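You operate a simulated robot arm through the tools that you are given. There is no shell and no other tool. Be economical: measure what you need, move in short steps, check, and stop when the job is done.

You run a simulated robot arm. Do the job below in one go: nothing can be reset, and whatever is moved stays where it is left.

## Task
Take the funnel out and stopper both filled flasks.
Fine: stand the funnel in its cup first; push each stopper in till its top sits on the rim.

It is judged by the outcome, as a careful person would: the job done as asked, and still so three seconds after it is handed in. It fails if anything else is knocked over, pushed out of place, dropped, spilled or broken. Lids that push on must go on centred and level and be pressed home; caps that screw on are set level and turned clockwise until they are tight.

## Robot
A 7-joint arm with a two-finger parallel gripper, fixed in place. Base frame: the origin is at the foot of the arm, x ahead of it, y to its left, z up; the work surface is at about z = 0.8. Lengths are in m, angles in degrees, forces in N, time in s.
Its first joint turns from -166.0 to 166.0 degrees. Payload 4.4 kg.
Tool frame: the origin (TCP) lies between the finger pads and is the grasp point; the fingertips stand 0.023 m ahead of it; z points along the fingers, y is the line along which they close. The gripper opens to 0.094 m. The fingers are 0.038 m wide and 0.01 m thick; the gripper's body (0.054 by 0.096 m) begins 0.039 m behind the TCP.
Orientation is that of the tool frame in the base frame, as [roll, pitch, yaw] about the fixed x, y, z axes, in that order (R = Rz(yaw) Ry(pitch) Rx(roll)). With the fingers straight down and closing along the base's y, the tool's x points along the base's -x, its y along +y and its z along -z.

## Interface
- The arm moves only by the tool step_arm. Its argument "rows" is a list of rows, each a list of 7 numbers: the shift along the tool's x, y, z in units of 400 mm (1.0 is 400 mm), then the turn, a rotation vector about the tool's x, y, z in units of 45 degrees (1.0 is 45 degrees), then the gripper command, from -1 (shut) to 1 (fully open), values between in proportion. In form: [[dx, dy, dz, rx, ry, rz, claw], ...]. A call has 1 to 12 rows; each row is the pose to reach, as a shift and turn from the pose commanded when the call began, along the tool's axes at that moment. A call with a number of a shift or a turn outside -1 to 1 is refused whole. Each row takes 0.2 s and may step no farther than 0.05 m and 8.6 degrees from the row before; otherwise, or with a gripper value out of range, the whole call is refused. A pose out of reach is approached as far as the arm can. The call stops where the force on the tool passes 90 N (or 10 N more than at its start, if that is more) or the arm is blocked; 0.2 s more then pass. Each finger travels about 0.072 m/s and halts on what it meets, pressing with about 38 N; the grip force reading is that of the motor and also rises with nothing between the fingers. The clock runs only during rows and for 0.2 s after the last one: add rows that repeat a pose to give the fingers time. The reply holds the time, the measured pose of the TCP, the force on the tool along the base axes, the opening and the grip force, in the units named above and with some noise, with the torque about the TCP (base axes, N m) and any sound that the robot's microphone picked up, and new pictures: "views" is both (left out), scene, wrist or none.
- Cameras (640 x 400 px; columns grow to the right, rows downward): "scene" is fixed at [0.0478, -0.5108, 1.6443]; the picture's right is [0.77, -0.63, 0.00], its down [-0.33, -0.40, -0.86] and it looks along [0.54, 0.66, -0.51] (base axes); focal length 338 px, centre (320, 200). "wrist" rides on the gripper at [0.086, 0.016, -0.074] in the tool frame; the picture's right is [-0.18, 0.98, 0.00], its down [-0.58, -0.11, -0.81] and it looks along [-0.79, -0.15, 0.59] (tool axes); focal length 243 px, centre (320, 200). There is no depth. A picture from a camera that has moved, and an enlarged one, comes with that camera's place and axes in the base frame and with its lens. The place of the scene camera against the robot may be out by one fixed shift of up to 0.012 m in any direction.
- enlarge(camera, box): a new picture of the part [left, top, right, bottom] of that camera's present view, enlarged. No time passes.
- sign_off(): hands the job in; it is judged then, once.

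Work in short steps. Places have to be worked out from the pictures, the camera data and where the tool is seen: move nearer, look again, correct. Check each grasp and each placing, and mend what went wrong. You have 120 turns and 200 pictures in all, those below and enlarged ones among them. Open the gripper and draw the arm clear of the work before you hand the job in, unless the task says otherwise; then end with one line.

The tools are called after "Call:" as name(argument=value, ...) on one line, values as JSON. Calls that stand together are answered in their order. step_arm: Moves the arm, as the interface text tells. Its arguments: {"type":"object","properties":{"rows":{"type":"array","items":{"type":"array","items":{"type":"number"}}},"views":{"type":"string","enum":["both","scene","wrist","none"]}},"required":["rows"]} The other tools are called the same way: enlarge (camera, box) takes an enlarged picture of a part of a camera's view; sign_off () hands the job in.

At the start:

```text
t: 0.0
eef_pos: [0.6571, 0.2375, 1.1636]
ee_rot: [-179.9, 0.1, -180.0]
force: [0.1, 1.0, -0.2]
torque: [-0.05, -0.02, 0.01]
width: 0.0939
grasp_force: 0.1
```

scene: 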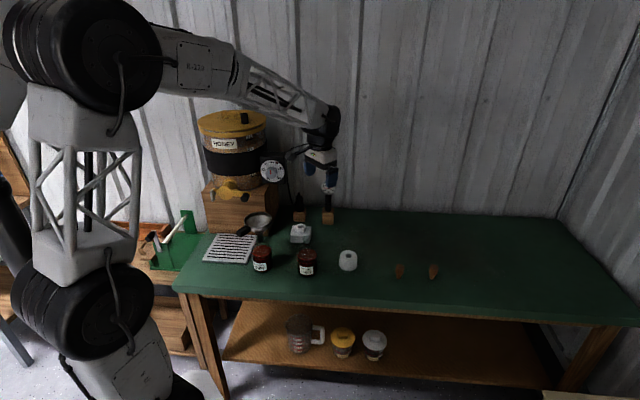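
wrist: 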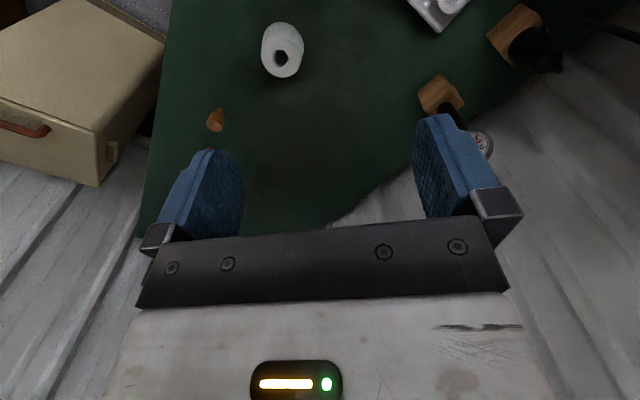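

I will look closer at the table from the scene camera to identify flasks, funnel, cup and stoppers.

Call:
enlarge(camera="scene", box=[190, 190, 350, 290])

Call:
enlarge(camera="scene", box=[320, 220, 480, 320])

```text
4.00 times, centred on (270, 240) of scene
camera zoom: at [0.0478, -0.5108, 1.6443], right [0.77, -0.63, 0.0], down [-0.33, -0.4, -0.86], along [0.54, 0.66, -0.51], focal length 1351 px, centre (520, 40)
```

zoom: 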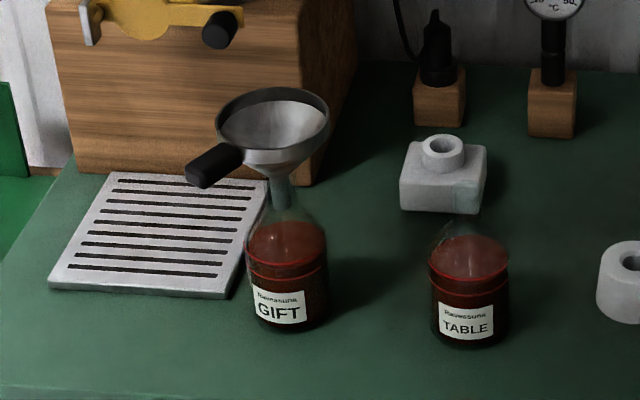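

```text
4.00 times, centred on (400, 270) of scene
camera zoom: at [0.0478, -0.5108, 1.6443], right [0.77, -0.63, 0.0], down [-0.33, -0.4, -0.86], along [0.54, 0.66, -0.51], focal length 1351 px, centre (0, -80)
```

zoom: 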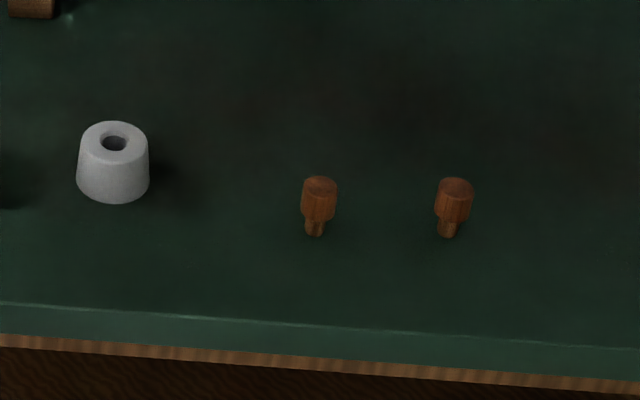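

The funnel sits in the GIFT flask (about 0.47, 0.34), with its handle towards -x at z≈1.0. I'll back the arm off along -x so that the wrist camera looks at it.

Call:
step_arm(rows=[[0.11, 0.017, 0, 0, 0, 0, 1], [0.22, 0.034, 0, 0, 0, 0, 1], [0.33, 0.051, 0, 0, 0, 0, 1], [0.44, 0.068, 0, 0, 0, 0, 1], [0.55, 0.085, 0, 0, 0, 0, 1], [0.66, 0.102, 0, 0, 0, 0, 1], [0.77, 0.119, 0, 0, 0, 0, 1], [0.88, 0.136, 0, 0, 0, 0, 1], [0.98, 0.15, 0, 0, 0, 0, 1], [0.98, 0.15, 0, 0, 0, 0, 1]])

```text
t: 2.2
eef_pos: [0.2643, 0.2946, 1.1625]
ee_rot: [180.0, 0.0, -180.0]
force: [0.3, 0.3, 0.5]
torque: [-0.02, 0.0, 0.02]
width: 0.0938
grasp_force: 0.0
camera wrist: at [0.1783, 0.311, 1.2375], right [0.18, 0.98, 0.0], down [0.58, -0.11, 0.81], along [0.79, -0.15, -0.59], focal length 243 px, centre (320, 200)
```

scene: 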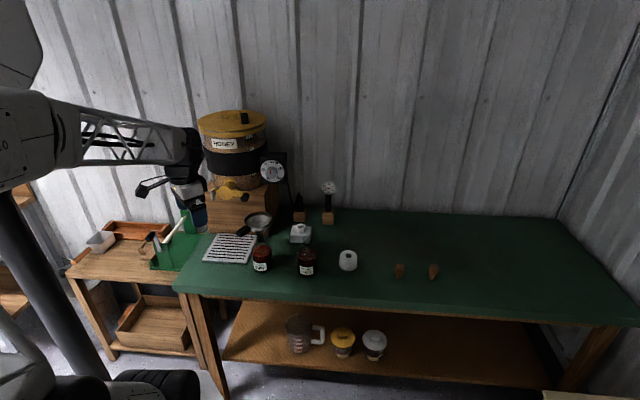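
wrist: 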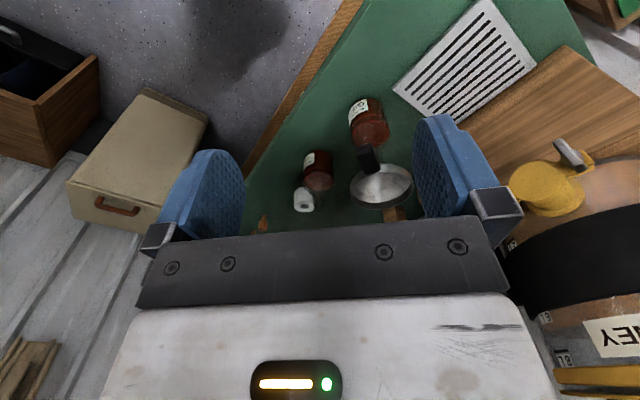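

Good view: the funnel's handle points toward the robot. Enlarging to locate it, and the cups beyond.

Call:
enlarge(camera="wrist", box=[270, 80, 430, 220])

Call:
enlarge(camera="scene", box=[230, 205, 330, 275])

```text
2.86 times, centred on (350, 150) of wrist
camera zoom: at [0.1783, 0.311, 1.2375], right [0.18, 0.98, 0.0], down [0.58, -0.11, 0.81], along [0.79, -0.15, -0.59], focal length 693 px, centre (234, 343)
```

zoom: 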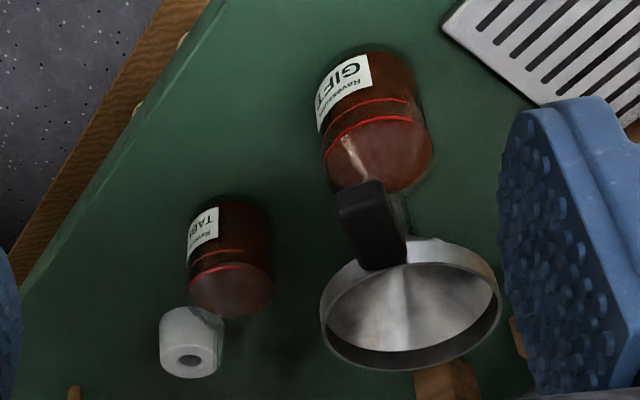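

```text
5.71 times, centred on (280, 240) of scene
camera zoom: at [0.0478, -0.5108, 1.6443], right [0.77, -0.63, 0.0], down [-0.33, -0.4, -0.86], along [0.54, 0.66, -0.51], focal length 1930 px, centre (549, -29)
```

zoom: 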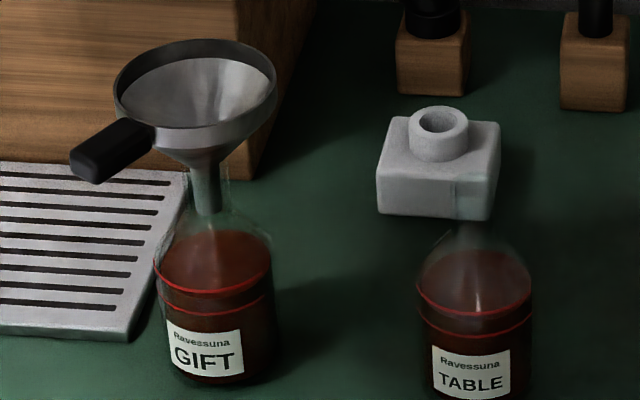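

Handle centre is about (0.41, 0.33, 1.0), running at ~16° yaw. I'll hover short of it at z≈1.10 with yaw aligned and look again.

Call:
step_arm(rows=[[-0.08, 0.02, 0.04, 0, 0, -0.1, 1], [-0.16, 0.04, 0.08, 0, 0, -0.2, 1], [-0.23, 0.06, 0.12, 0, 0, -0.3, 1], [-0.3, 0.072, 0.15, 0, 0, -0.367, 1], [-0.3, 0.072, 0.15, 0, 0, -0.367, 1]])

Call:
enlarge(camera="scene", box=[200, 180, 300, 260])

```text
t: 3.4
eef_pos: [0.3854, 0.3279, 1.1041]
ee_rot: [180.0, 0.0, -163.3]
force: [-0.4, 1.0, 0.4]
torque: [-0.01, 0.0, -0.02]
width: 0.0943
grasp_force: 0.1
camera wrist: at [0.2986, 0.3189, 1.1795], right [-0.1, 0.99, 0.0], down [0.59, 0.06, 0.81], along [0.8, 0.08, -0.59], focal length 243 px, centre (320, 200)
```

scene: 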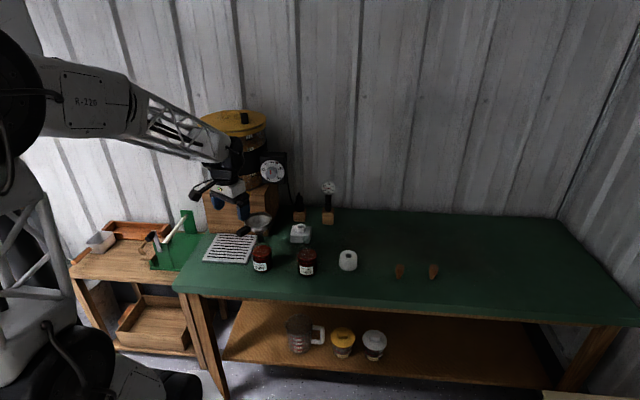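
wrist: 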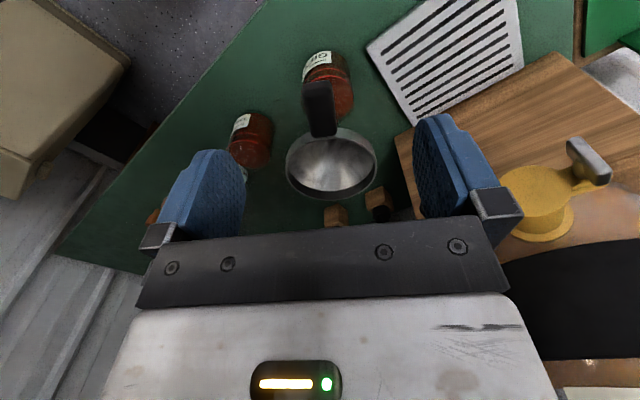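

```text
5.00 times, centred on (250, 220) of scene
camera zoom: at [0.0478, -0.5108, 1.6443], right [0.77, -0.63, 0.0], down [-0.33, -0.4, -0.86], along [0.54, 0.66, -0.51], focal length 1689 px, centre (670, 100)
```

zoom: 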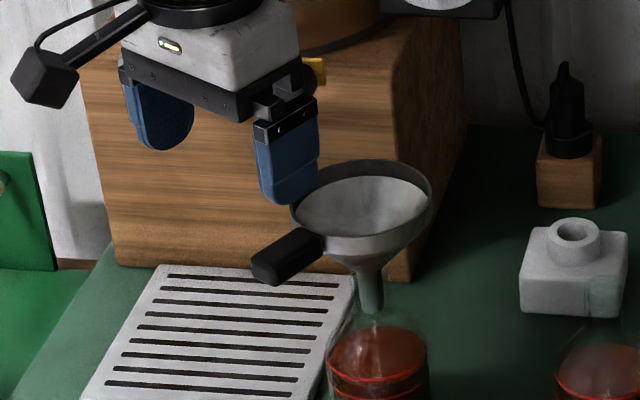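

Call:
enlarge(camera="wrist", box=[270, 60, 400, 220])

```text
2.50 times, centred on (335, 140) of wrist
camera zoom: at [0.2986, 0.3189, 1.1795], right [-0.1, 0.99, 0.0], down [0.59, 0.06, 0.81], along [0.8, 0.08, -0.59], focal length 606 px, centre (282, 350)
```

zoom: 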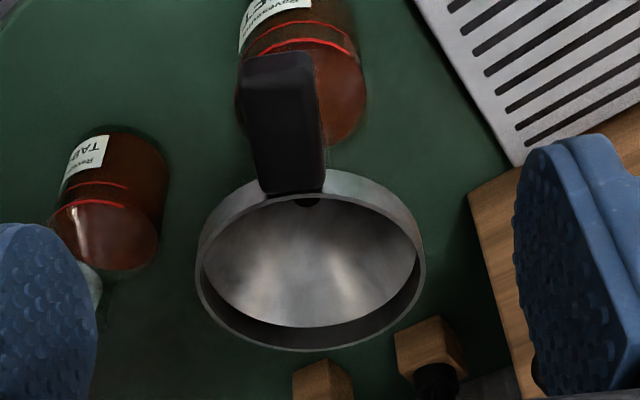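

Handle spans x≈0.392–0.435 along 13°, mid (0.411, 0.331), z≈1.0. Descend straddling it, fingers open, to z≈1.0.

Call:
step_arm(rows=[[-0.061, -0.0115, 0.05, 0, 0, 0.075, 1], [-0.061, -0.0115, 0.12, 0, 0, 0.075, 1], [-0.061, -0.0115, 0.19, 0, 0, 0.075, 1], [-0.061, -0.0115, 0.262, 0, 0, 0.075, 1], [-0.061, -0.0115, 0.262, 0, 0, 0.075, 1]])

Call:
enlarge(camera="scene", box=[210, 190, 290, 250])

Call:
enlarge(camera="wrist", box=[190, 60, 450, 220])

```text
t: 4.6
eef_pos: [0.4075, 0.3309, 0.9971]
ee_rot: [-180.0, 0.0, -166.9]
force: [-0.1, 0.2, -0.5]
torque: [-0.03, 0.05, 0.03]
width: 0.0941
grasp_force: 0.0
camera wrist: at [0.32, 0.3273, 1.0732], right [-0.04, 1.0, 0.0], down [0.59, 0.03, 0.81], along [0.81, 0.04, -0.59], focal length 243 px, centre (320, 200)
```

scene: 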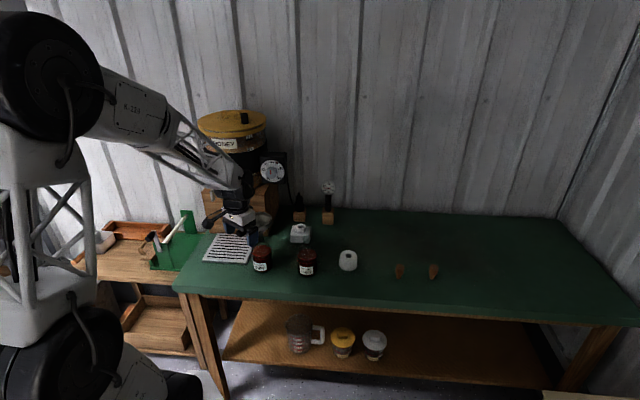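
wrist: 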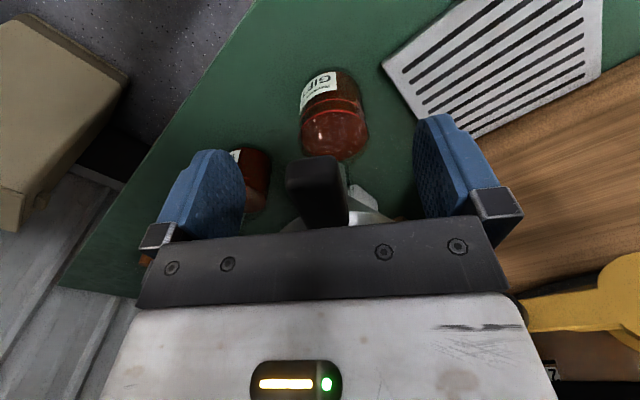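

```text
6.67 times, centred on (250, 220) of scene
camera zoom: at [0.0478, -0.5108, 1.6443], right [0.77, -0.63, 0.0], down [-0.33, -0.4, -0.86], along [0.54, 0.66, -0.51], focal length 2252 px, centre (787, 67)
```

zoom: 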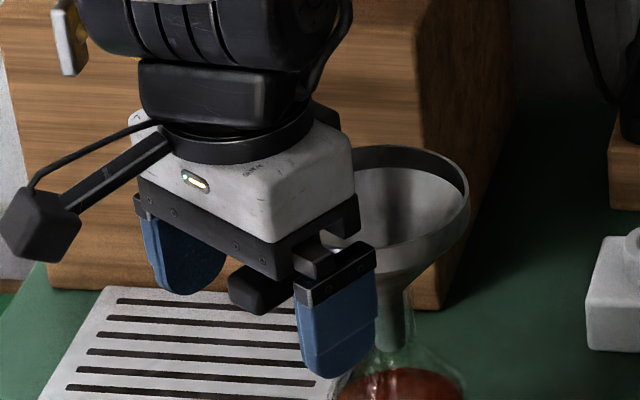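

```text
2.46 times, centred on (320, 140) of wrist
camera zoom: at [0.32, 0.3273, 1.0732], right [-0.04, 1.0, 0.0], down [0.59, 0.03, 0.81], along [0.81, 0.04, -0.59], focal length 597 px, centre (320, 348)
```

zoom: 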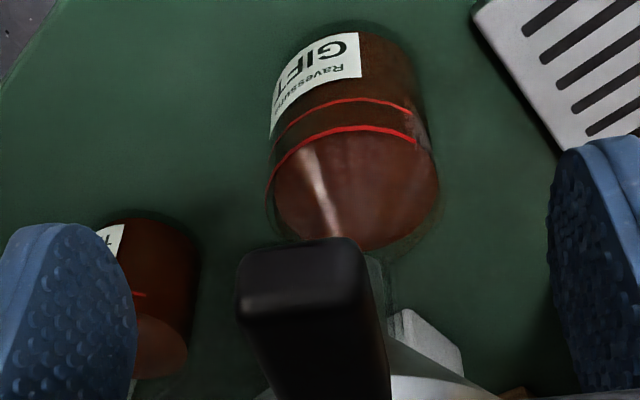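

Handle is centred between the fingers and ~8 mm above TCP; raise a little and close.

Call:
step_arm(rows=[[-0.006, 0, -0.018, 0, 0, 0, 1], [-0.006, 0, -0.018, 0, 0, 0, -0.5], [-0.006, 0, -0.018, 0, 0, 0, -1], [-0.006, 0, -0.018, 0, 0, 0, -1], [-0.006, 0, -0.018, 0, 0, 0, -1], [-0.006, 0, -0.018, 0, 0, 0, -1]])

Call:
enlarge(camera="scene", box=[210, 190, 290, 250])

```text
t: 6.0
eef_pos: [0.4103, 0.3322, 1.0054]
ee_rot: [180.0, 0.1, -166.9]
force: [-0.4, -0.5, 0.0]
torque: [0.01, 0.0, 0.02]
width: 0.0233
grasp_force: 38.0
camera wrist: at [0.3227, 0.3277, 1.0806], right [-0.04, 1.0, 0.0], down [0.59, 0.03, 0.81], along [0.81, 0.04, -0.59], focal length 243 px, centre (320, 200)
```

scene: 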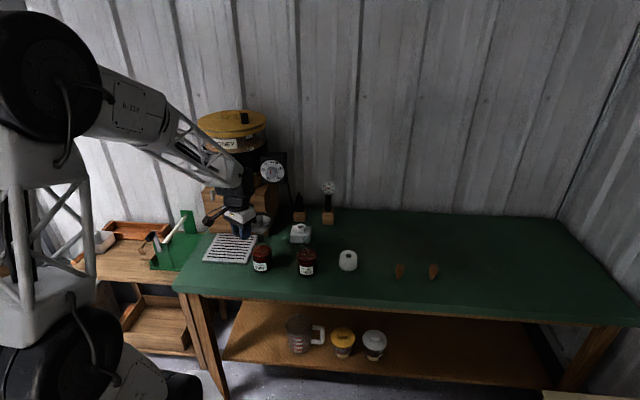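
wrist: 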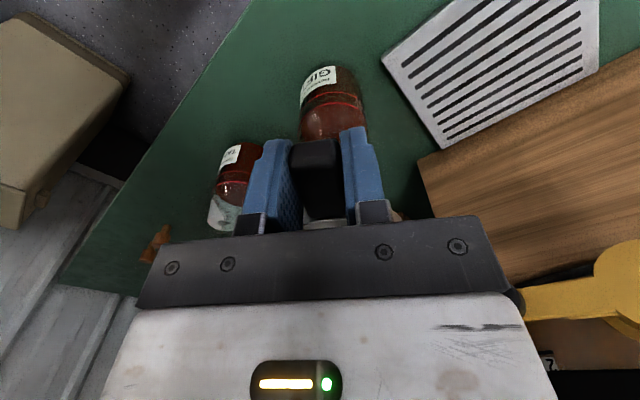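

```text
6.67 times, centred on (250, 220) of scene
camera zoom: at [0.0478, -0.5108, 1.6443], right [0.77, -0.63, 0.0], down [-0.33, -0.4, -0.86], along [0.54, 0.66, -0.51], focal length 2252 px, centre (787, 67)
```

zoom: 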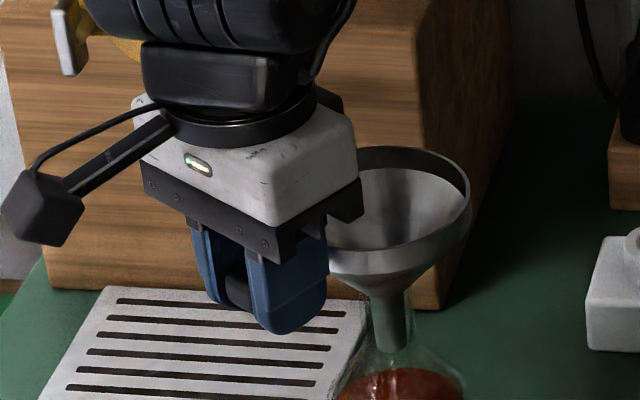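

Gripped at 23 mm. Lift straight up.

Call:
step_arm(rows=[[0, 0, -0.03, 0, 0, 0, -1], [0, 0, -0.06, 0, 0, 0, -1], [0, 0, -0.1, 0, 0, 0, -1], [0, 0, -0.15, 0, 0, 0, -1], [0, 0, -0.2, 0, 0, 0, -1], [0, 0, -0.27, 0, 0, 0, -1], [0, 0, -0.34, 0, 0, 0, -1], [0, 0, -0.4, 0, 0, 0, -1]])

Call:
enlarge(camera="scene", box=[190, 140, 370, 280])

```text
t: 7.8
eef_pos: [0.4137, 0.3283, 1.1648]
ee_rot: [180.0, 0.0, -166.9]
force: [-0.5, -0.1, -1.1]
torque: [-0.05, 0.04, 0.0]
width: 0.0232
grasp_force: 37.4
camera wrist: at [0.3248, 0.324, 1.2407], right [-0.04, 1.0, 0.0], down [0.59, 0.03, 0.81], along [0.81, 0.04, -0.59], focal length 243 px, centre (320, 200)
```

scene: 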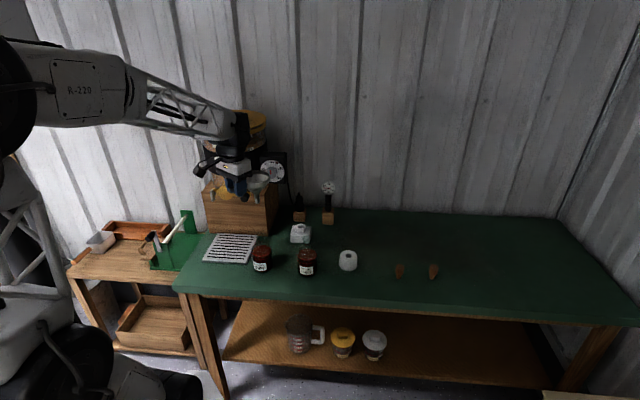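
wrist: 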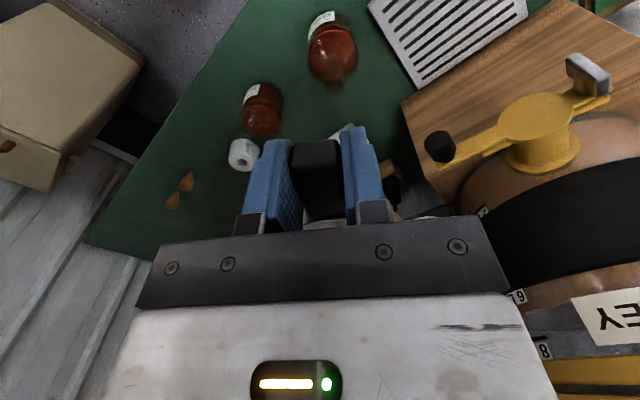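

```text
2.86 times, centred on (280, 210) of scene
camera zoom: at [0.0478, -0.5108, 1.6443], right [0.77, -0.63, 0.0], down [-0.33, -0.4, -0.86], along [0.54, 0.66, -0.51], focal length 965 px, centre (434, 171)
```

zoom: 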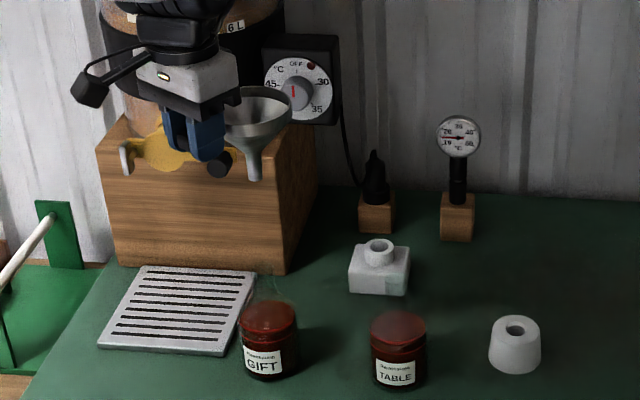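

Funnel is free, flasks undisturbed. Now examine the two candidate holders.

Call:
enlarge(camera="scene", box=[280, 215, 320, 245])

Call:
enlarge(camera="scene", box=[330, 245, 370, 275])

Call:
enlarge(camera="wrist", box=[200, 100, 280, 180])

```text
13.33 times, centred on (300, 230) of scene
camera zoom: at [0.0478, -0.5108, 1.6443], right [0.77, -0.63, 0.0], down [-0.33, -0.4, -0.86], along [0.54, 0.66, -0.51], focal length 4504 px, centre (587, -200)
```

zoom: 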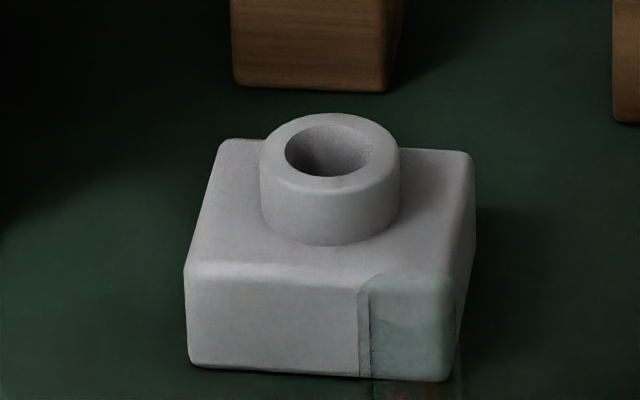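

```text
13.33 times, centred on (350, 260) of scene
camera zoom: at [0.0478, -0.5108, 1.6443], right [0.77, -0.63, 0.0], down [-0.33, -0.4, -0.86], along [0.54, 0.66, -0.51], focal length 4504 px, centre (-80, -600)
```

zoom: 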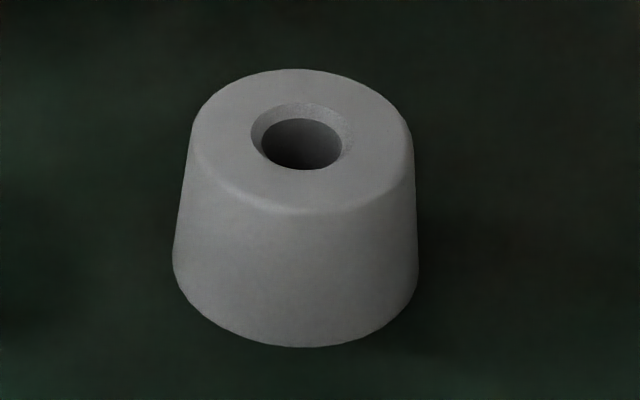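

```text
5.00 times, centred on (240, 140) of wrist
camera zoom: at [0.3248, 0.324, 1.2407], right [-0.04, 1.0, 0.0], down [0.59, 0.03, 0.81], along [0.81, 0.04, -0.59], focal length 1213 px, centre (720, 500)
```

zoom: 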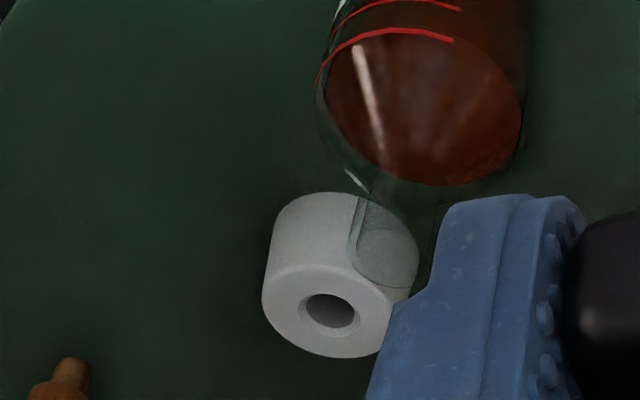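

The round cup with a chamfered central hole is the funnel's cup (the square one is a neck-type pot). Cup hole ≈(0.7235, 0.165), top z≈0.847; the scene camera appears ~12 mm short in y. Carry the funnel over it at height.

Call:
step_arm(rows=[[-0.06, -0.07, 0, 0, 0, 0, -1], [-0.12, -0.14, 0, 0, 0, 0, -1], [-0.18, -0.21, 0, 0, 0, 0, -1], [-0.24, -0.28, 0, 0, 0, 0, -1], [-0.3, -0.35, 0, 0, 0, 0, -1], [-0.36, -0.42, 0, 0, 0, 0, -1], [-0.42, -0.49, 0, 0, 0, 0, -1], [-0.47, -0.55, 0, 0, 0, 0, -1], [-0.49, -0.5736, 0, 0, 0, 0, -1], [-0.49, -0.5736, 0.06, 0, 0, 0, -1], [-0.49, -0.5736, 0.12, 0, 0, 0, -1], [-0.49, -0.5736, 0.2, 0, 0, 0, -1]])

Call:
enlarge(camera="scene", box=[290, 180, 400, 280])

```text
t: 10.4
eef_pos: [0.655, 0.149, 1.0843]
ee_rot: [180.0, 0.0, -166.9]
force: [-0.4, 0.5, -1.2]
torque: [-0.04, 0.09, 0.0]
width: 0.0235
grasp_force: 37.8
camera wrist: at [0.5678, 0.145, 1.1599], right [-0.04, 1.0, 0.0], down [0.59, 0.03, 0.81], along [0.81, 0.04, -0.59], focal length 243 px, centre (320, 200)
```

scene: 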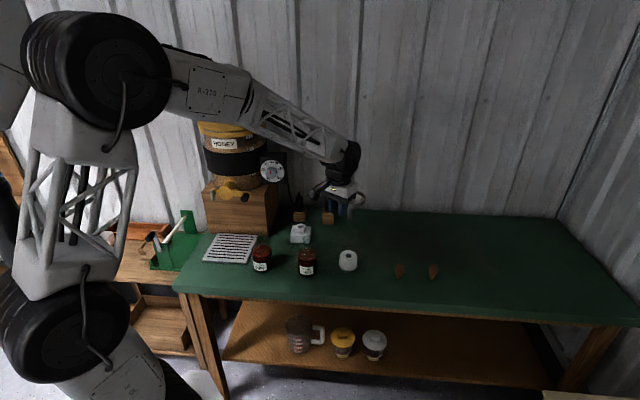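
wrist: 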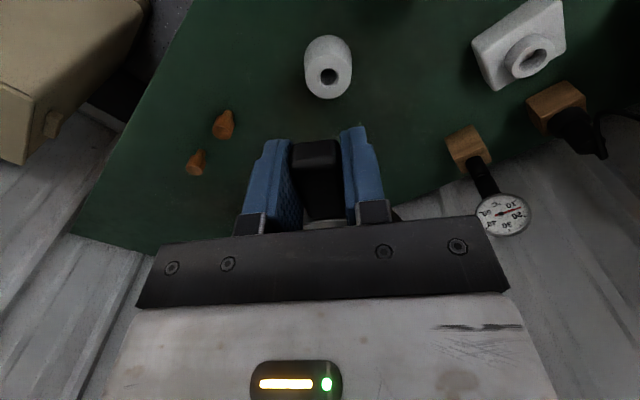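

```text
4.00 times, centred on (345, 230) of scene
camera zoom: at [0.0478, -0.5108, 1.6443], right [0.77, -0.63, 0.0], down [-0.33, -0.4, -0.86], along [0.54, 0.66, -0.51], focal length 1351 px, centre (220, 80)
```

zoom: 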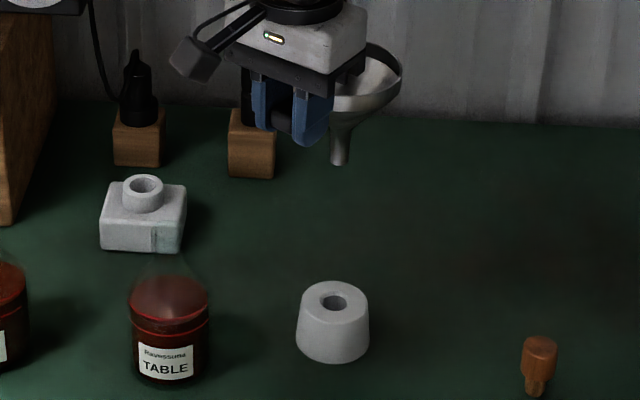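

Lateral alignment is consistent from both cameras. Descend 0.11 m (tip a few cm above cup) and compare tip with hole in the scene picture.

Call:
step_arm(rows=[[-0.006, 0, 0.07, 0, 0, 0, -1], [-0.006, 0, 0.14, 0, 0, 0, -1], [-0.006, 0, 0.21, 0, 0, 0, -1], [-0.006, 0, 0.275, 0, 0, 0, -1], [-0.006, 0, 0.275, 0, 0, 0, -1]], views="none")

Call:
enlarge(camera="scene", box=[310, 215, 390, 280])

Call:
enlarge(camera="wrist", box=[220, 0, 440, 220])

```text
t: 11.6
eef_pos: [0.6596, 0.1487, 0.9737]
ee_rot: [-180.0, 0.1, -166.9]
force: [0.5, -0.7, -1.6]
torque: [0.01, 0.08, 0.03]
width: 0.0233
grasp_force: 38.3
```

```text
6.15 times, centred on (350, 248) of scene
camera zoom: at [0.0478, -0.5108, 1.6443], right [0.77, -0.63, 0.0], down [-0.33, -0.4, -0.86], along [0.54, 0.66, -0.51], focal length 2079 px, centre (135, -92)
```

zoom: 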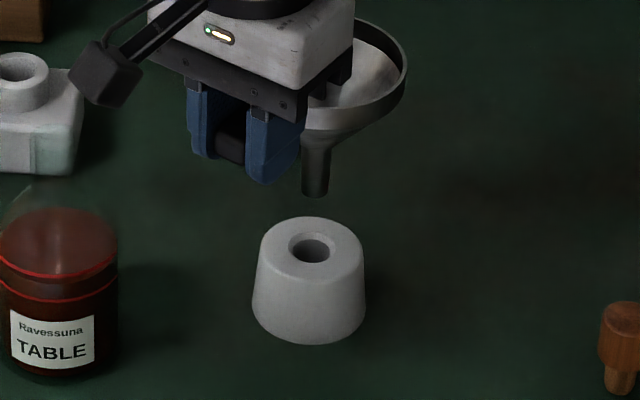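

```text
1.82 times, centred on (330, 110) of wrist
camera zoom: at [0.571, 0.1447, 1.0484], right [-0.04, 1.0, 0.0], down [0.59, 0.03, 0.81], along [0.81, 0.04, -0.59], focal length 441 px, centre (302, 364)
```

zoom: 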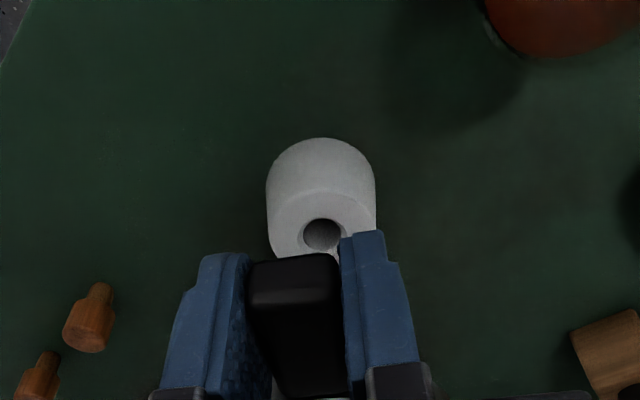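

Tip is ~3 mm to image-right of the hole; correct and lower 0.028 m.

Call:
step_arm(rows=[[0.0045, 0.006, 0.03, 0, 0, 0, -1], [0.0045, 0.006, 0.07, 0, 0, 0, -1], [0.0045, 0.006, 0.07, 0, 0, 0, -1]], views="none")

Call:
enlarge(camera="scene", box=[330, 225, 370, 275])

```text
t: 12.4
eef_pos: [0.6568, 0.1514, 0.945]
ee_rot: [-179.9, 0.1, -167.0]
force: [0.3, 0.5, -0.7]
torque: [-0.03, 0.1, 0.0]
width: 0.0233
grasp_force: 38.0
```

```text
8.00 times, centred on (350, 250) of scene
camera zoom: at [0.0478, -0.5108, 1.6443], right [0.77, -0.63, 0.0], down [-0.33, -0.4, -0.86], along [0.54, 0.66, -0.51], focal length 2702 px, centre (80, -200)
```

zoom: 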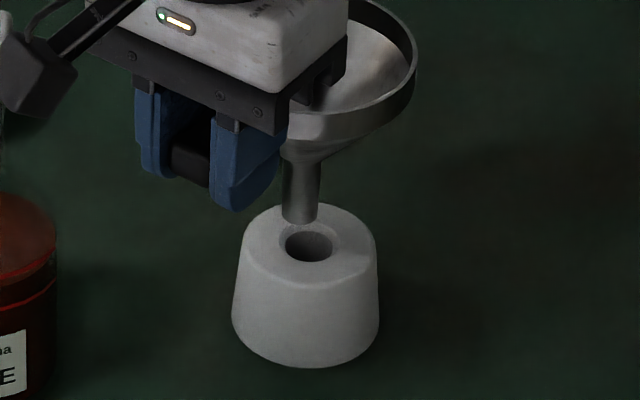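

I over-corrected (tip now ~3.5 mm left); undo that and check before entry.

Call:
step_arm(rows=[[-0.005, -0.0068, 0, 0, 0, 0, -1], [-0.005, -0.0068, 0.015, 0, 0, 0, -1], [-0.005, -0.0068, 0.015, 0, 0, 0, -1]], views="none")

Call:
enlarge(camera="scene", box=[330, 225, 370, 275])

```text
t: 13.2
eef_pos: [0.6571, 0.1495, 0.941]
ee_rot: [179.9, 0.0, -166.9]
force: [0.3, 0.0, -1.2]
torque: [-0.04, 0.05, -0.03]
width: 0.0233
grasp_force: 37.9
```

```text
8.00 times, centred on (350, 250) of scene
camera zoom: at [0.0478, -0.5108, 1.6443], right [0.77, -0.63, 0.0], down [-0.33, -0.4, -0.86], along [0.54, 0.66, -0.51], focal length 2702 px, centre (80, -200)
```

zoom: 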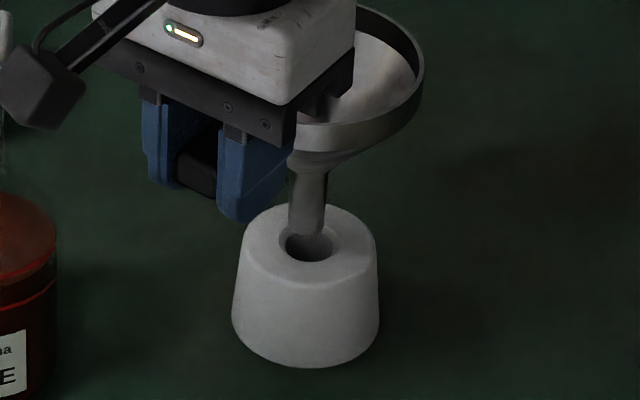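

Nearly centred; lower 12 mm more and check.

Call:
step_arm(rows=[[-0.001, -0.001, 0.015, 0, 0, 0, -1], [-0.001, -0.001, 0.03, 0, 0, 0, -1], [-0.001, -0.001, 0.03, 0, 0, 0, -1]], views="none")

Call:
enlarge(camera="scene", box=[330, 230, 370, 270])

```text
t: 14.0
eef_pos: [0.6589, 0.1498, 0.9303]
ee_rot: [-179.9, 0.0, -166.9]
force: [-5.9, -3.7, 19.4]
torque: [0.22, -0.93, -0.06]
width: 0.0237
grasp_force: 38.3
```

```text
10.00 times, centred on (350, 250) of scene
camera zoom: at [0.0478, -0.5108, 1.6443], right [0.77, -0.63, 0.0], down [-0.33, -0.4, -0.86], along [0.54, 0.66, -0.51], focal length 3378 px, centre (20, -300)
```

zoom: 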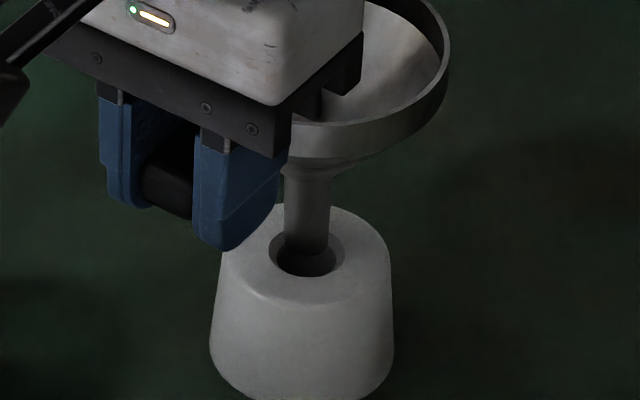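

Contact with the far chamfer (force pushes toward −x,−y). Raise 5 mm, shift 4 mm toward −x/−y, lower again.

Call:
step_arm(rows=[[0, 0, -0.0125, 0, 0, 0, -1], [0.0095, -0.0048, -0.0125, 0, 0, 0, -1], [0.0095, -0.0048, 0.0, 0, 0, 0, -1], [0.0095, -0.0048, 0.015, 0, 0, 0, -1], [0.0095, -0.0048, 0.015, 0, 0, 0, -1]], views="none")

Call:
enlarge(camera="scene", box=[330, 230, 370, 270])

```text
t: 15.2
eef_pos: [0.6568, 0.1469, 0.9242]
ee_rot: [180.0, 0.0, -166.8]
force: [0.4, 0.3, -1.2]
torque: [-0.03, 0.07, -0.01]
width: 0.0233
grasp_force: 37.6
```

```text
10.00 times, centred on (350, 250) of scene
camera zoom: at [0.0478, -0.5108, 1.6443], right [0.77, -0.63, 0.0], down [-0.33, -0.4, -0.86], along [0.54, 0.66, -0.51], focal length 3378 px, centre (20, -300)
```

zoom: 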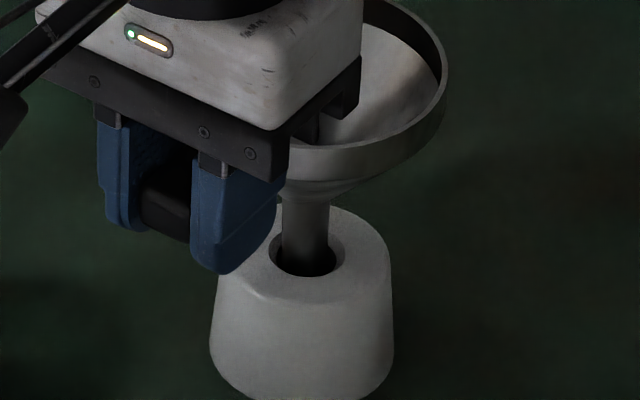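

In the hole with no force. Continue lowering gently.

Call:
step_arm(rows=[[0.001, -0.001, 0.015, 0, 0, 0, -1], [0.001, -0.001, 0.03, 0, 0, 0, -1], [0.001, -0.001, 0.045, 0, 0, 0, -1], [0.001, -0.001, 0.045, 0, 0, 0, -1]], views="none")

Call:
enlarge(camera="scene", box=[330, 230, 370, 270])

```text
t: 16.2
eef_pos: [0.6568, 0.1477, 0.9048]
ee_rot: [-179.9, 0.0, -166.9]
force: [-0.1, 0.1, -0.8]
torque: [0.0, 0.1, 0.02]
width: 0.0232
grasp_force: 37.8
```

```text
10.00 times, centred on (350, 250) of scene
camera zoom: at [0.0478, -0.5108, 1.6443], right [0.77, -0.63, 0.0], down [-0.33, -0.4, -0.86], along [0.54, 0.66, -0.51], focal length 3378 px, centre (20, -300)
```

zoom: 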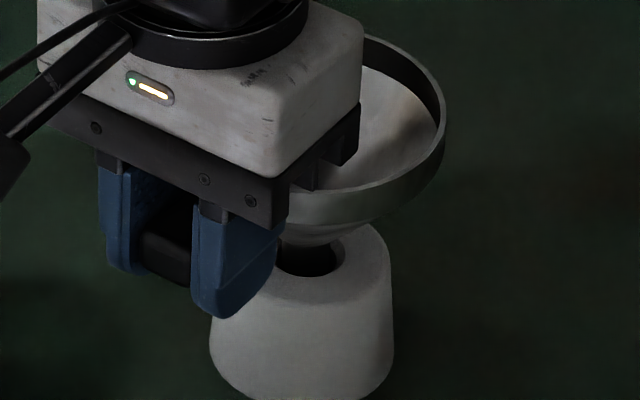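

Call:
step_arm(rows=[[0, 0, 0.005, 0, 0, 0, -1], [0, 0, 0.01, 0, 0, 0, -1], [0, 0, 0.015, 0, 0, 0, -1], [0, 0, 0.015, 0, 0, 0, -1]], views="none")

Call:
enlarge(camera="scene", box=[330, 230, 370, 270])

```text
t: 17.2
eef_pos: [0.655, 0.1466, 0.8978]
ee_rot: [180.0, 0.0, -167.0]
force: [0.8, 0.0, 0.0]
torque: [-0.04, 0.08, -0.02]
width: 0.0232
grasp_force: 38.3
```

```text
10.00 times, centred on (350, 250) of scene
camera zoom: at [0.0478, -0.5108, 1.6443], right [0.77, -0.63, 0.0], down [-0.33, -0.4, -0.86], along [0.54, 0.66, -0.51], focal length 3378 px, centre (20, -300)
```

zoom: 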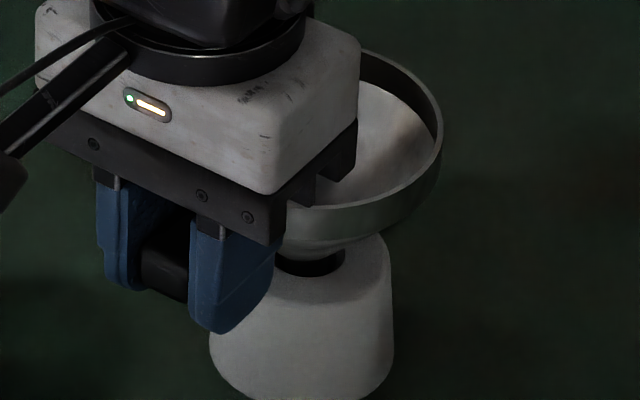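

Call:
step_arm(rows=[[0, 0, 0.005, 0, 0, 0, -1], [0, 0, 0.01, 0, 0, 0, -1], [0, 0, 0.015, 0, 0, 0, -1], [0, 0, 0.015, 0, 0, 0, -1]], views="none")

Call:
enlarge(camera="scene", box=[330, 230, 370, 270])

```text
t: 18.2
eef_pos: [0.656, 0.1458, 0.8937]
ee_rot: [179.9, 0.1, -166.9]
force: [3.7, -3.4, 6.2]
torque: [0.04, -0.64, -0.32]
width: 0.0232
grasp_force: 38.3
```

```text
10.00 times, centred on (350, 250) of scene
camera zoom: at [0.0478, -0.5108, 1.6443], right [0.77, -0.63, 0.0], down [-0.33, -0.4, -0.86], along [0.54, 0.66, -0.51], focal length 3378 px, centre (20, -300)
```

zoom: 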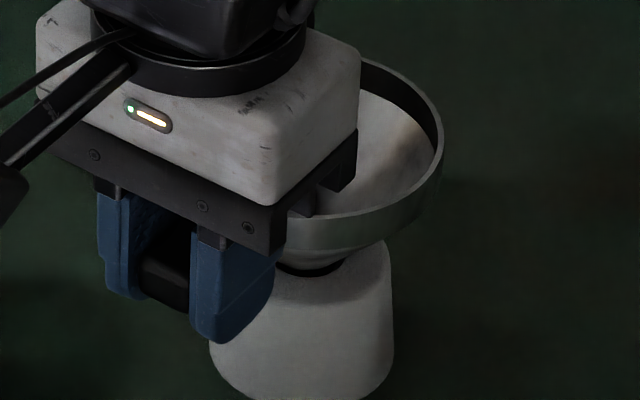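

Cone begins to seat with a slight side force (+x,−y); comply 1.5 mm that way and lower a touch.

Call:
step_arm(rows=[[-0.0023, -0.003, 0, 0, 0, 0, -1], [-0.0023, -0.003, 0.006, 0, 0, 0, -1], [-0.0023, -0.003, 0.006, 0, 0, 0, -1]], views="none")

Call:
enlarge(camera="scene", box=[330, 230, 370, 270])

```text
t: 19.0
eef_pos: [0.6553, 0.1446, 0.8906]
ee_rot: [179.9, 0.0, -166.7]
force: [-4.0, 7.4, 16.1]
torque: [0.5, -1.01, 0.54]
width: 0.0234
grasp_force: 38.1
```

```text
10.00 times, centred on (350, 250) of scene
camera zoom: at [0.0478, -0.5108, 1.6443], right [0.77, -0.63, 0.0], down [-0.33, -0.4, -0.86], along [0.54, 0.66, -0.51], focal length 3378 px, centre (20, -300)
```

zoom: 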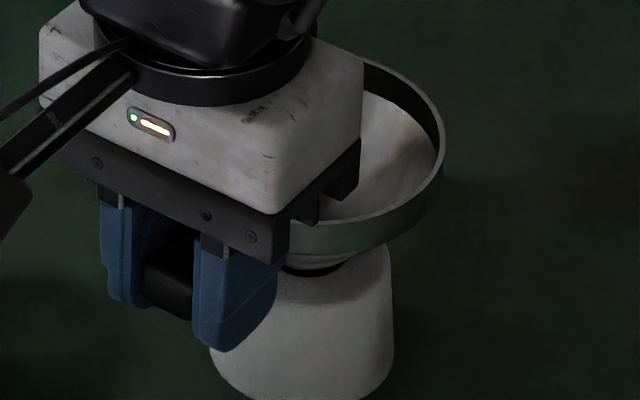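

Seated (16 N). Relax slightly by easing up 1 mm and half the shift back, then open.

Call:
step_arm(rows=[[0.001, 0.0018, -0.003, 0, 0, 0, -1], [0.001, 0.0018, -0.003, 0, 0, 0, -0.4], [0.001, 0.0018, -0.003, 0, 0, 0, 0.2], [0.001, 0.0018, -0.003, 0, 0, 0, 0.6], [0.001, 0.0018, -0.003, 0, 0, 0, 0.6]], views="none")

Call:
enlarge(camera="scene", box=[330, 230, 370, 270])

Call:
enlarge(camera="wrist", box=[160, 60, 480, 260])

```text
t: 20.2
eef_pos: [0.6551, 0.1442, 0.8922]
ee_rot: [-180.0, 0.0, -166.8]
force: [-0.4, 0.2, 0.2]
torque: [0.06, -0.02, 0.01]
width: 0.0754
grasp_force: 0.0
```

```text
10.00 times, centred on (350, 250) of scene
camera zoom: at [0.0478, -0.5108, 1.6443], right [0.77, -0.63, 0.0], down [-0.33, -0.4, -0.86], along [0.54, 0.66, -0.51], focal length 3378 px, centre (20, -300)
```

zoom: 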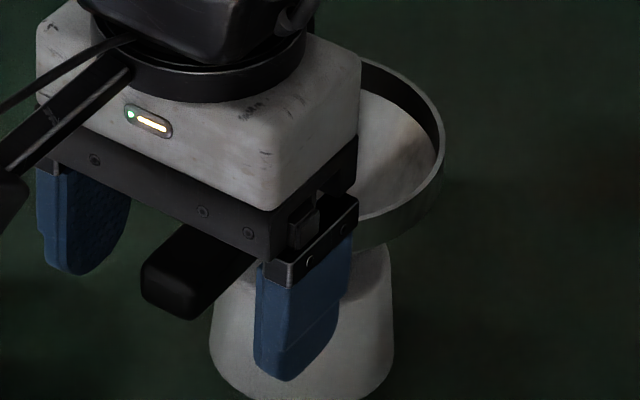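

```text
2.00 times, centred on (320, 160) of wrist
camera zoom: at [0.5678, 0.1424, 0.9672], right [-0.04, 1.0, 0.0], down [0.59, 0.03, 0.81], along [0.81, 0.04, -0.59], focal length 485 px, centre (320, 280)
```

zoom: 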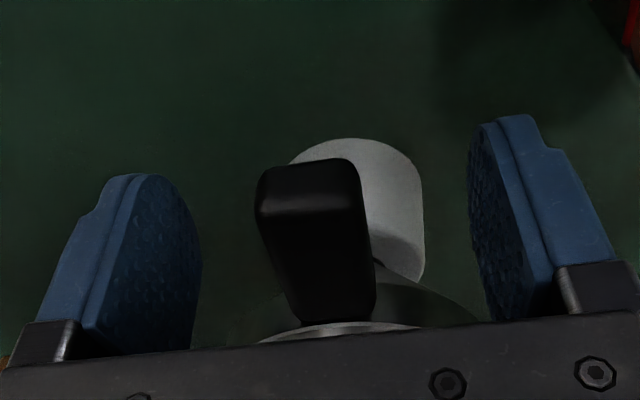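

Funnel stays put. Raise straight up.

Call:
step_arm(rows=[[0, 0, -0.06, 0, 0, 0, 0.6], [0, 0, -0.14, 0, 0, 0, 0.6], [0, 0, -0.24, 0, 0, 0, 0.6], [0, 0, -0.34, 0, 0, 0, 0.6], [0, 0, -0.44, 0, 0, 0, 0.6], [0, 0, -0.55, 0, 0, 0, 0.6], [0, 0, -0.6, 0, 0, 0, 0.6]])

Call:
enlarge(camera="scene", box=[310, 220, 390, 280])

```text
t: 21.8
eef_pos: [0.6582, 0.1475, 1.1309]
ee_rot: [-179.9, -0.1, -166.9]
force: [-0.9, 0.2, 0.3]
torque: [-0.02, -0.02, 0.0]
width: 0.0753
grasp_force: 0.1
camera wrist: at [0.5709, 0.143, 1.2066], right [-0.04, 1.0, 0.0], down [0.59, 0.03, 0.81], along [0.81, 0.04, -0.59], focal length 243 px, centre (320, 200)
```

scene: 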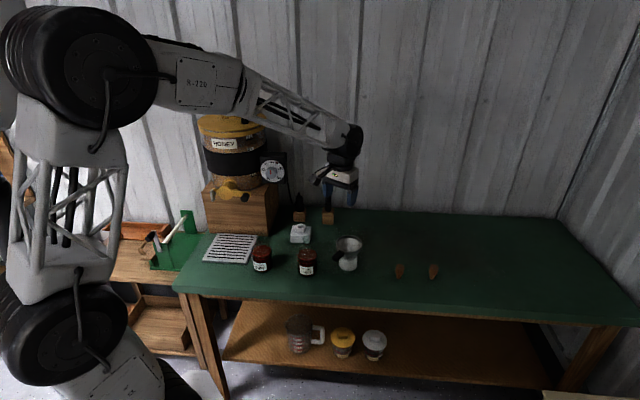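
wrist: 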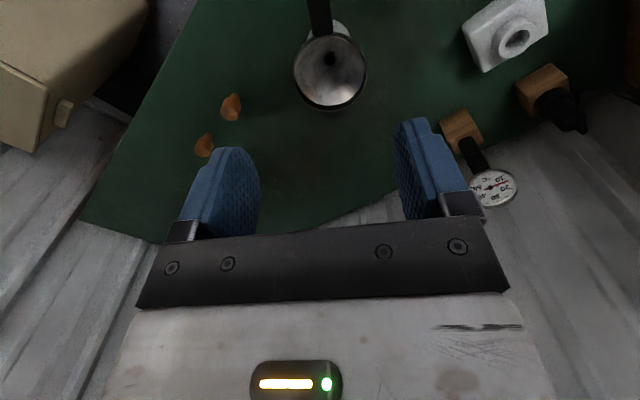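

```text
6.67 times, centred on (350, 250) of scene
camera zoom: at [0.0478, -0.5108, 1.6443], right [0.77, -0.63, 0.0], down [-0.33, -0.4, -0.86], along [0.54, 0.66, -0.51], focal length 2252 px, centre (120, -133)
```

zoom: 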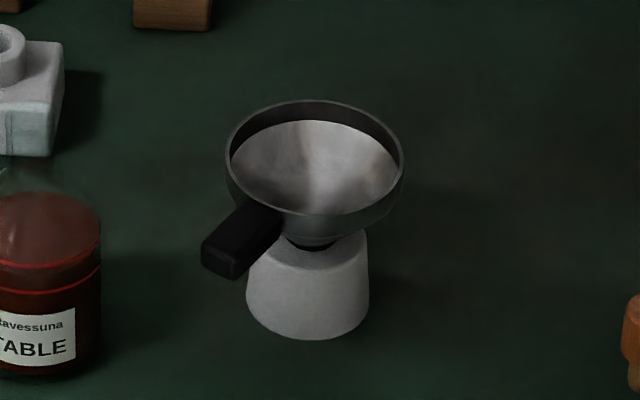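

Funnel stands well in its cup. Now locate the stoppers and flask mouths.

Call:
enlarge(camera="wrist", box=[180, 70, 280, 170])

Call:
enlarge(camera="scene", box=[385, 255, 445, 285])

Call:
enlarge(camera="scene", box=[245, 235, 325, 285])

```text
4.00 times, centred on (230, 120) of wrist
camera zoom: at [0.5709, 0.143, 1.2066], right [-0.04, 1.0, 0.0], down [0.59, 0.03, 0.81], along [0.81, 0.04, -0.59], focal length 970 px, centre (680, 520)
```

zoom: 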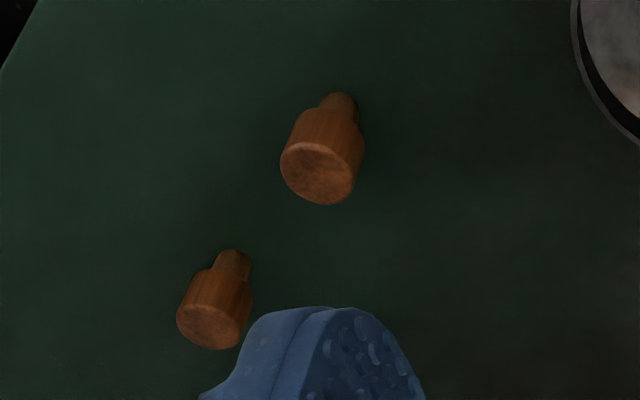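

```text
10.67 times, centred on (415, 270) of scene
camera zoom: at [0.0478, -0.5108, 1.6443], right [0.77, -0.63, 0.0], down [-0.33, -0.4, -0.86], along [0.54, 0.66, -0.51], focal length 3603 px, centre (-693, -547)
```

zoom: 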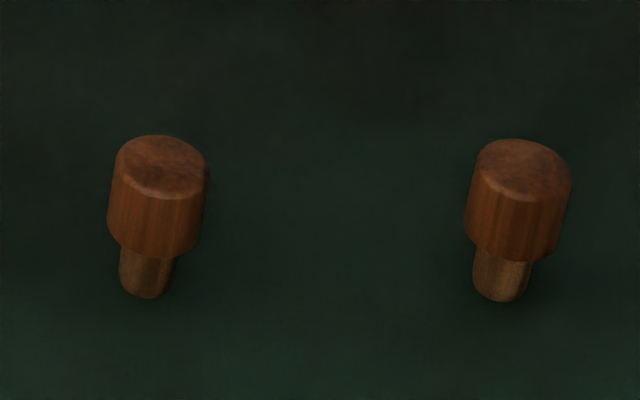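

```text
8.00 times, centred on (285, 260) of scene
camera zoom: at [0.0478, -0.5108, 1.6443], right [0.77, -0.63, 0.0], down [-0.33, -0.4, -0.86], along [0.54, 0.66, -0.51], focal length 2702 px, centre (600, -280)
```

zoom: 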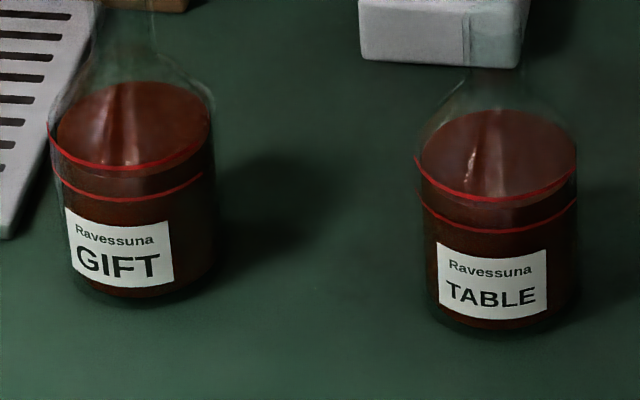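

Stoppers stand upright: #1 at (0.8155, 0.004), #2 at (0.903, −0.069), top z≈0.853, head Ø≈34 mm × 23 mm. Hover above #1 with yaw squared up.

Call:
step_arm(rows=[[-0.06, -0.088, 0, 0, 0, 0.08, 0.6], [-0.12, -0.175, 0, 0, 0, 0.16, 0.6], [-0.18, -0.263, 0, 0, 0, 0.24, 0.6], [-0.24, -0.351, 0, 0, 0, 0.291, 0.6], [-0.3017, -0.4386, 0, 0, 0, 0.291, 0.6], [-0.3017, -0.4386, 0.1, 0, 0, 0.291, 0.6], [-0.3017, -0.4386, 0.2, 0, 0, 0.291, 0.6], [-0.3017, -0.4386, 0.32, 0, 0, 0.291, 0.6], [-0.3017, -0.4386, 0.42, 0, 0, 0.291, 0.6], [-0.3017, -0.4386, 0.42, 0, 0, 0.291, 0.6]])

Call:
enlarge(camera="scene", box=[370, 210, 450, 290])

```text
t: 24.0
eef_pos: [0.8148, 0.002, 0.9666]
ee_rot: [180.0, 0.1, -179.9]
force: [-0.2, -0.2, 0.1]
torque: [0.02, 0.0, -0.02]
width: 0.0754
grasp_force: 0.0
camera wrist: at [0.7278, 0.0193, 1.042], right [0.18, 0.98, 0.0], down [0.58, -0.11, 0.81], along [0.79, -0.15, -0.59], focal length 243 px, centre (320, 200)
```

scene: 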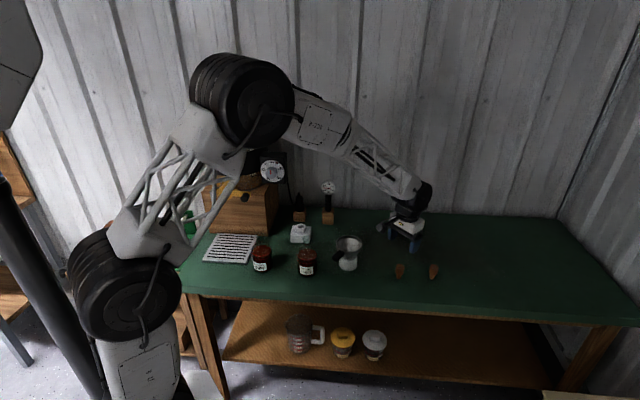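
wrist: 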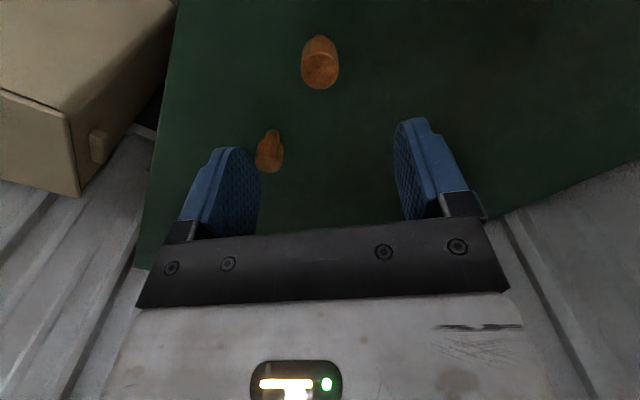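

```text
5.00 times, centred on (410, 250) of scene
camera zoom: at [0.0478, -0.5108, 1.6443], right [0.77, -0.63, 0.0], down [-0.33, -0.4, -0.86], along [0.54, 0.66, -0.51], focal length 1689 px, centre (-130, -50)
```

zoom: 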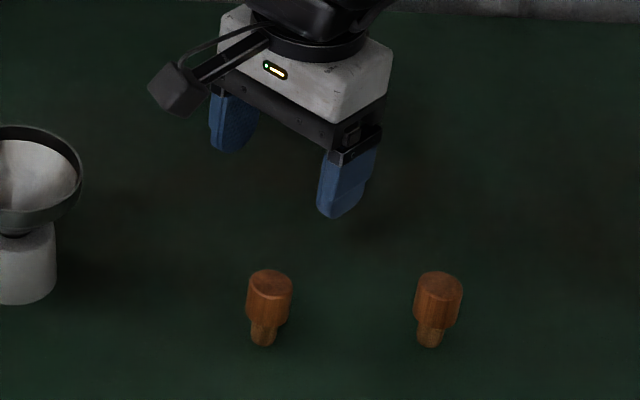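

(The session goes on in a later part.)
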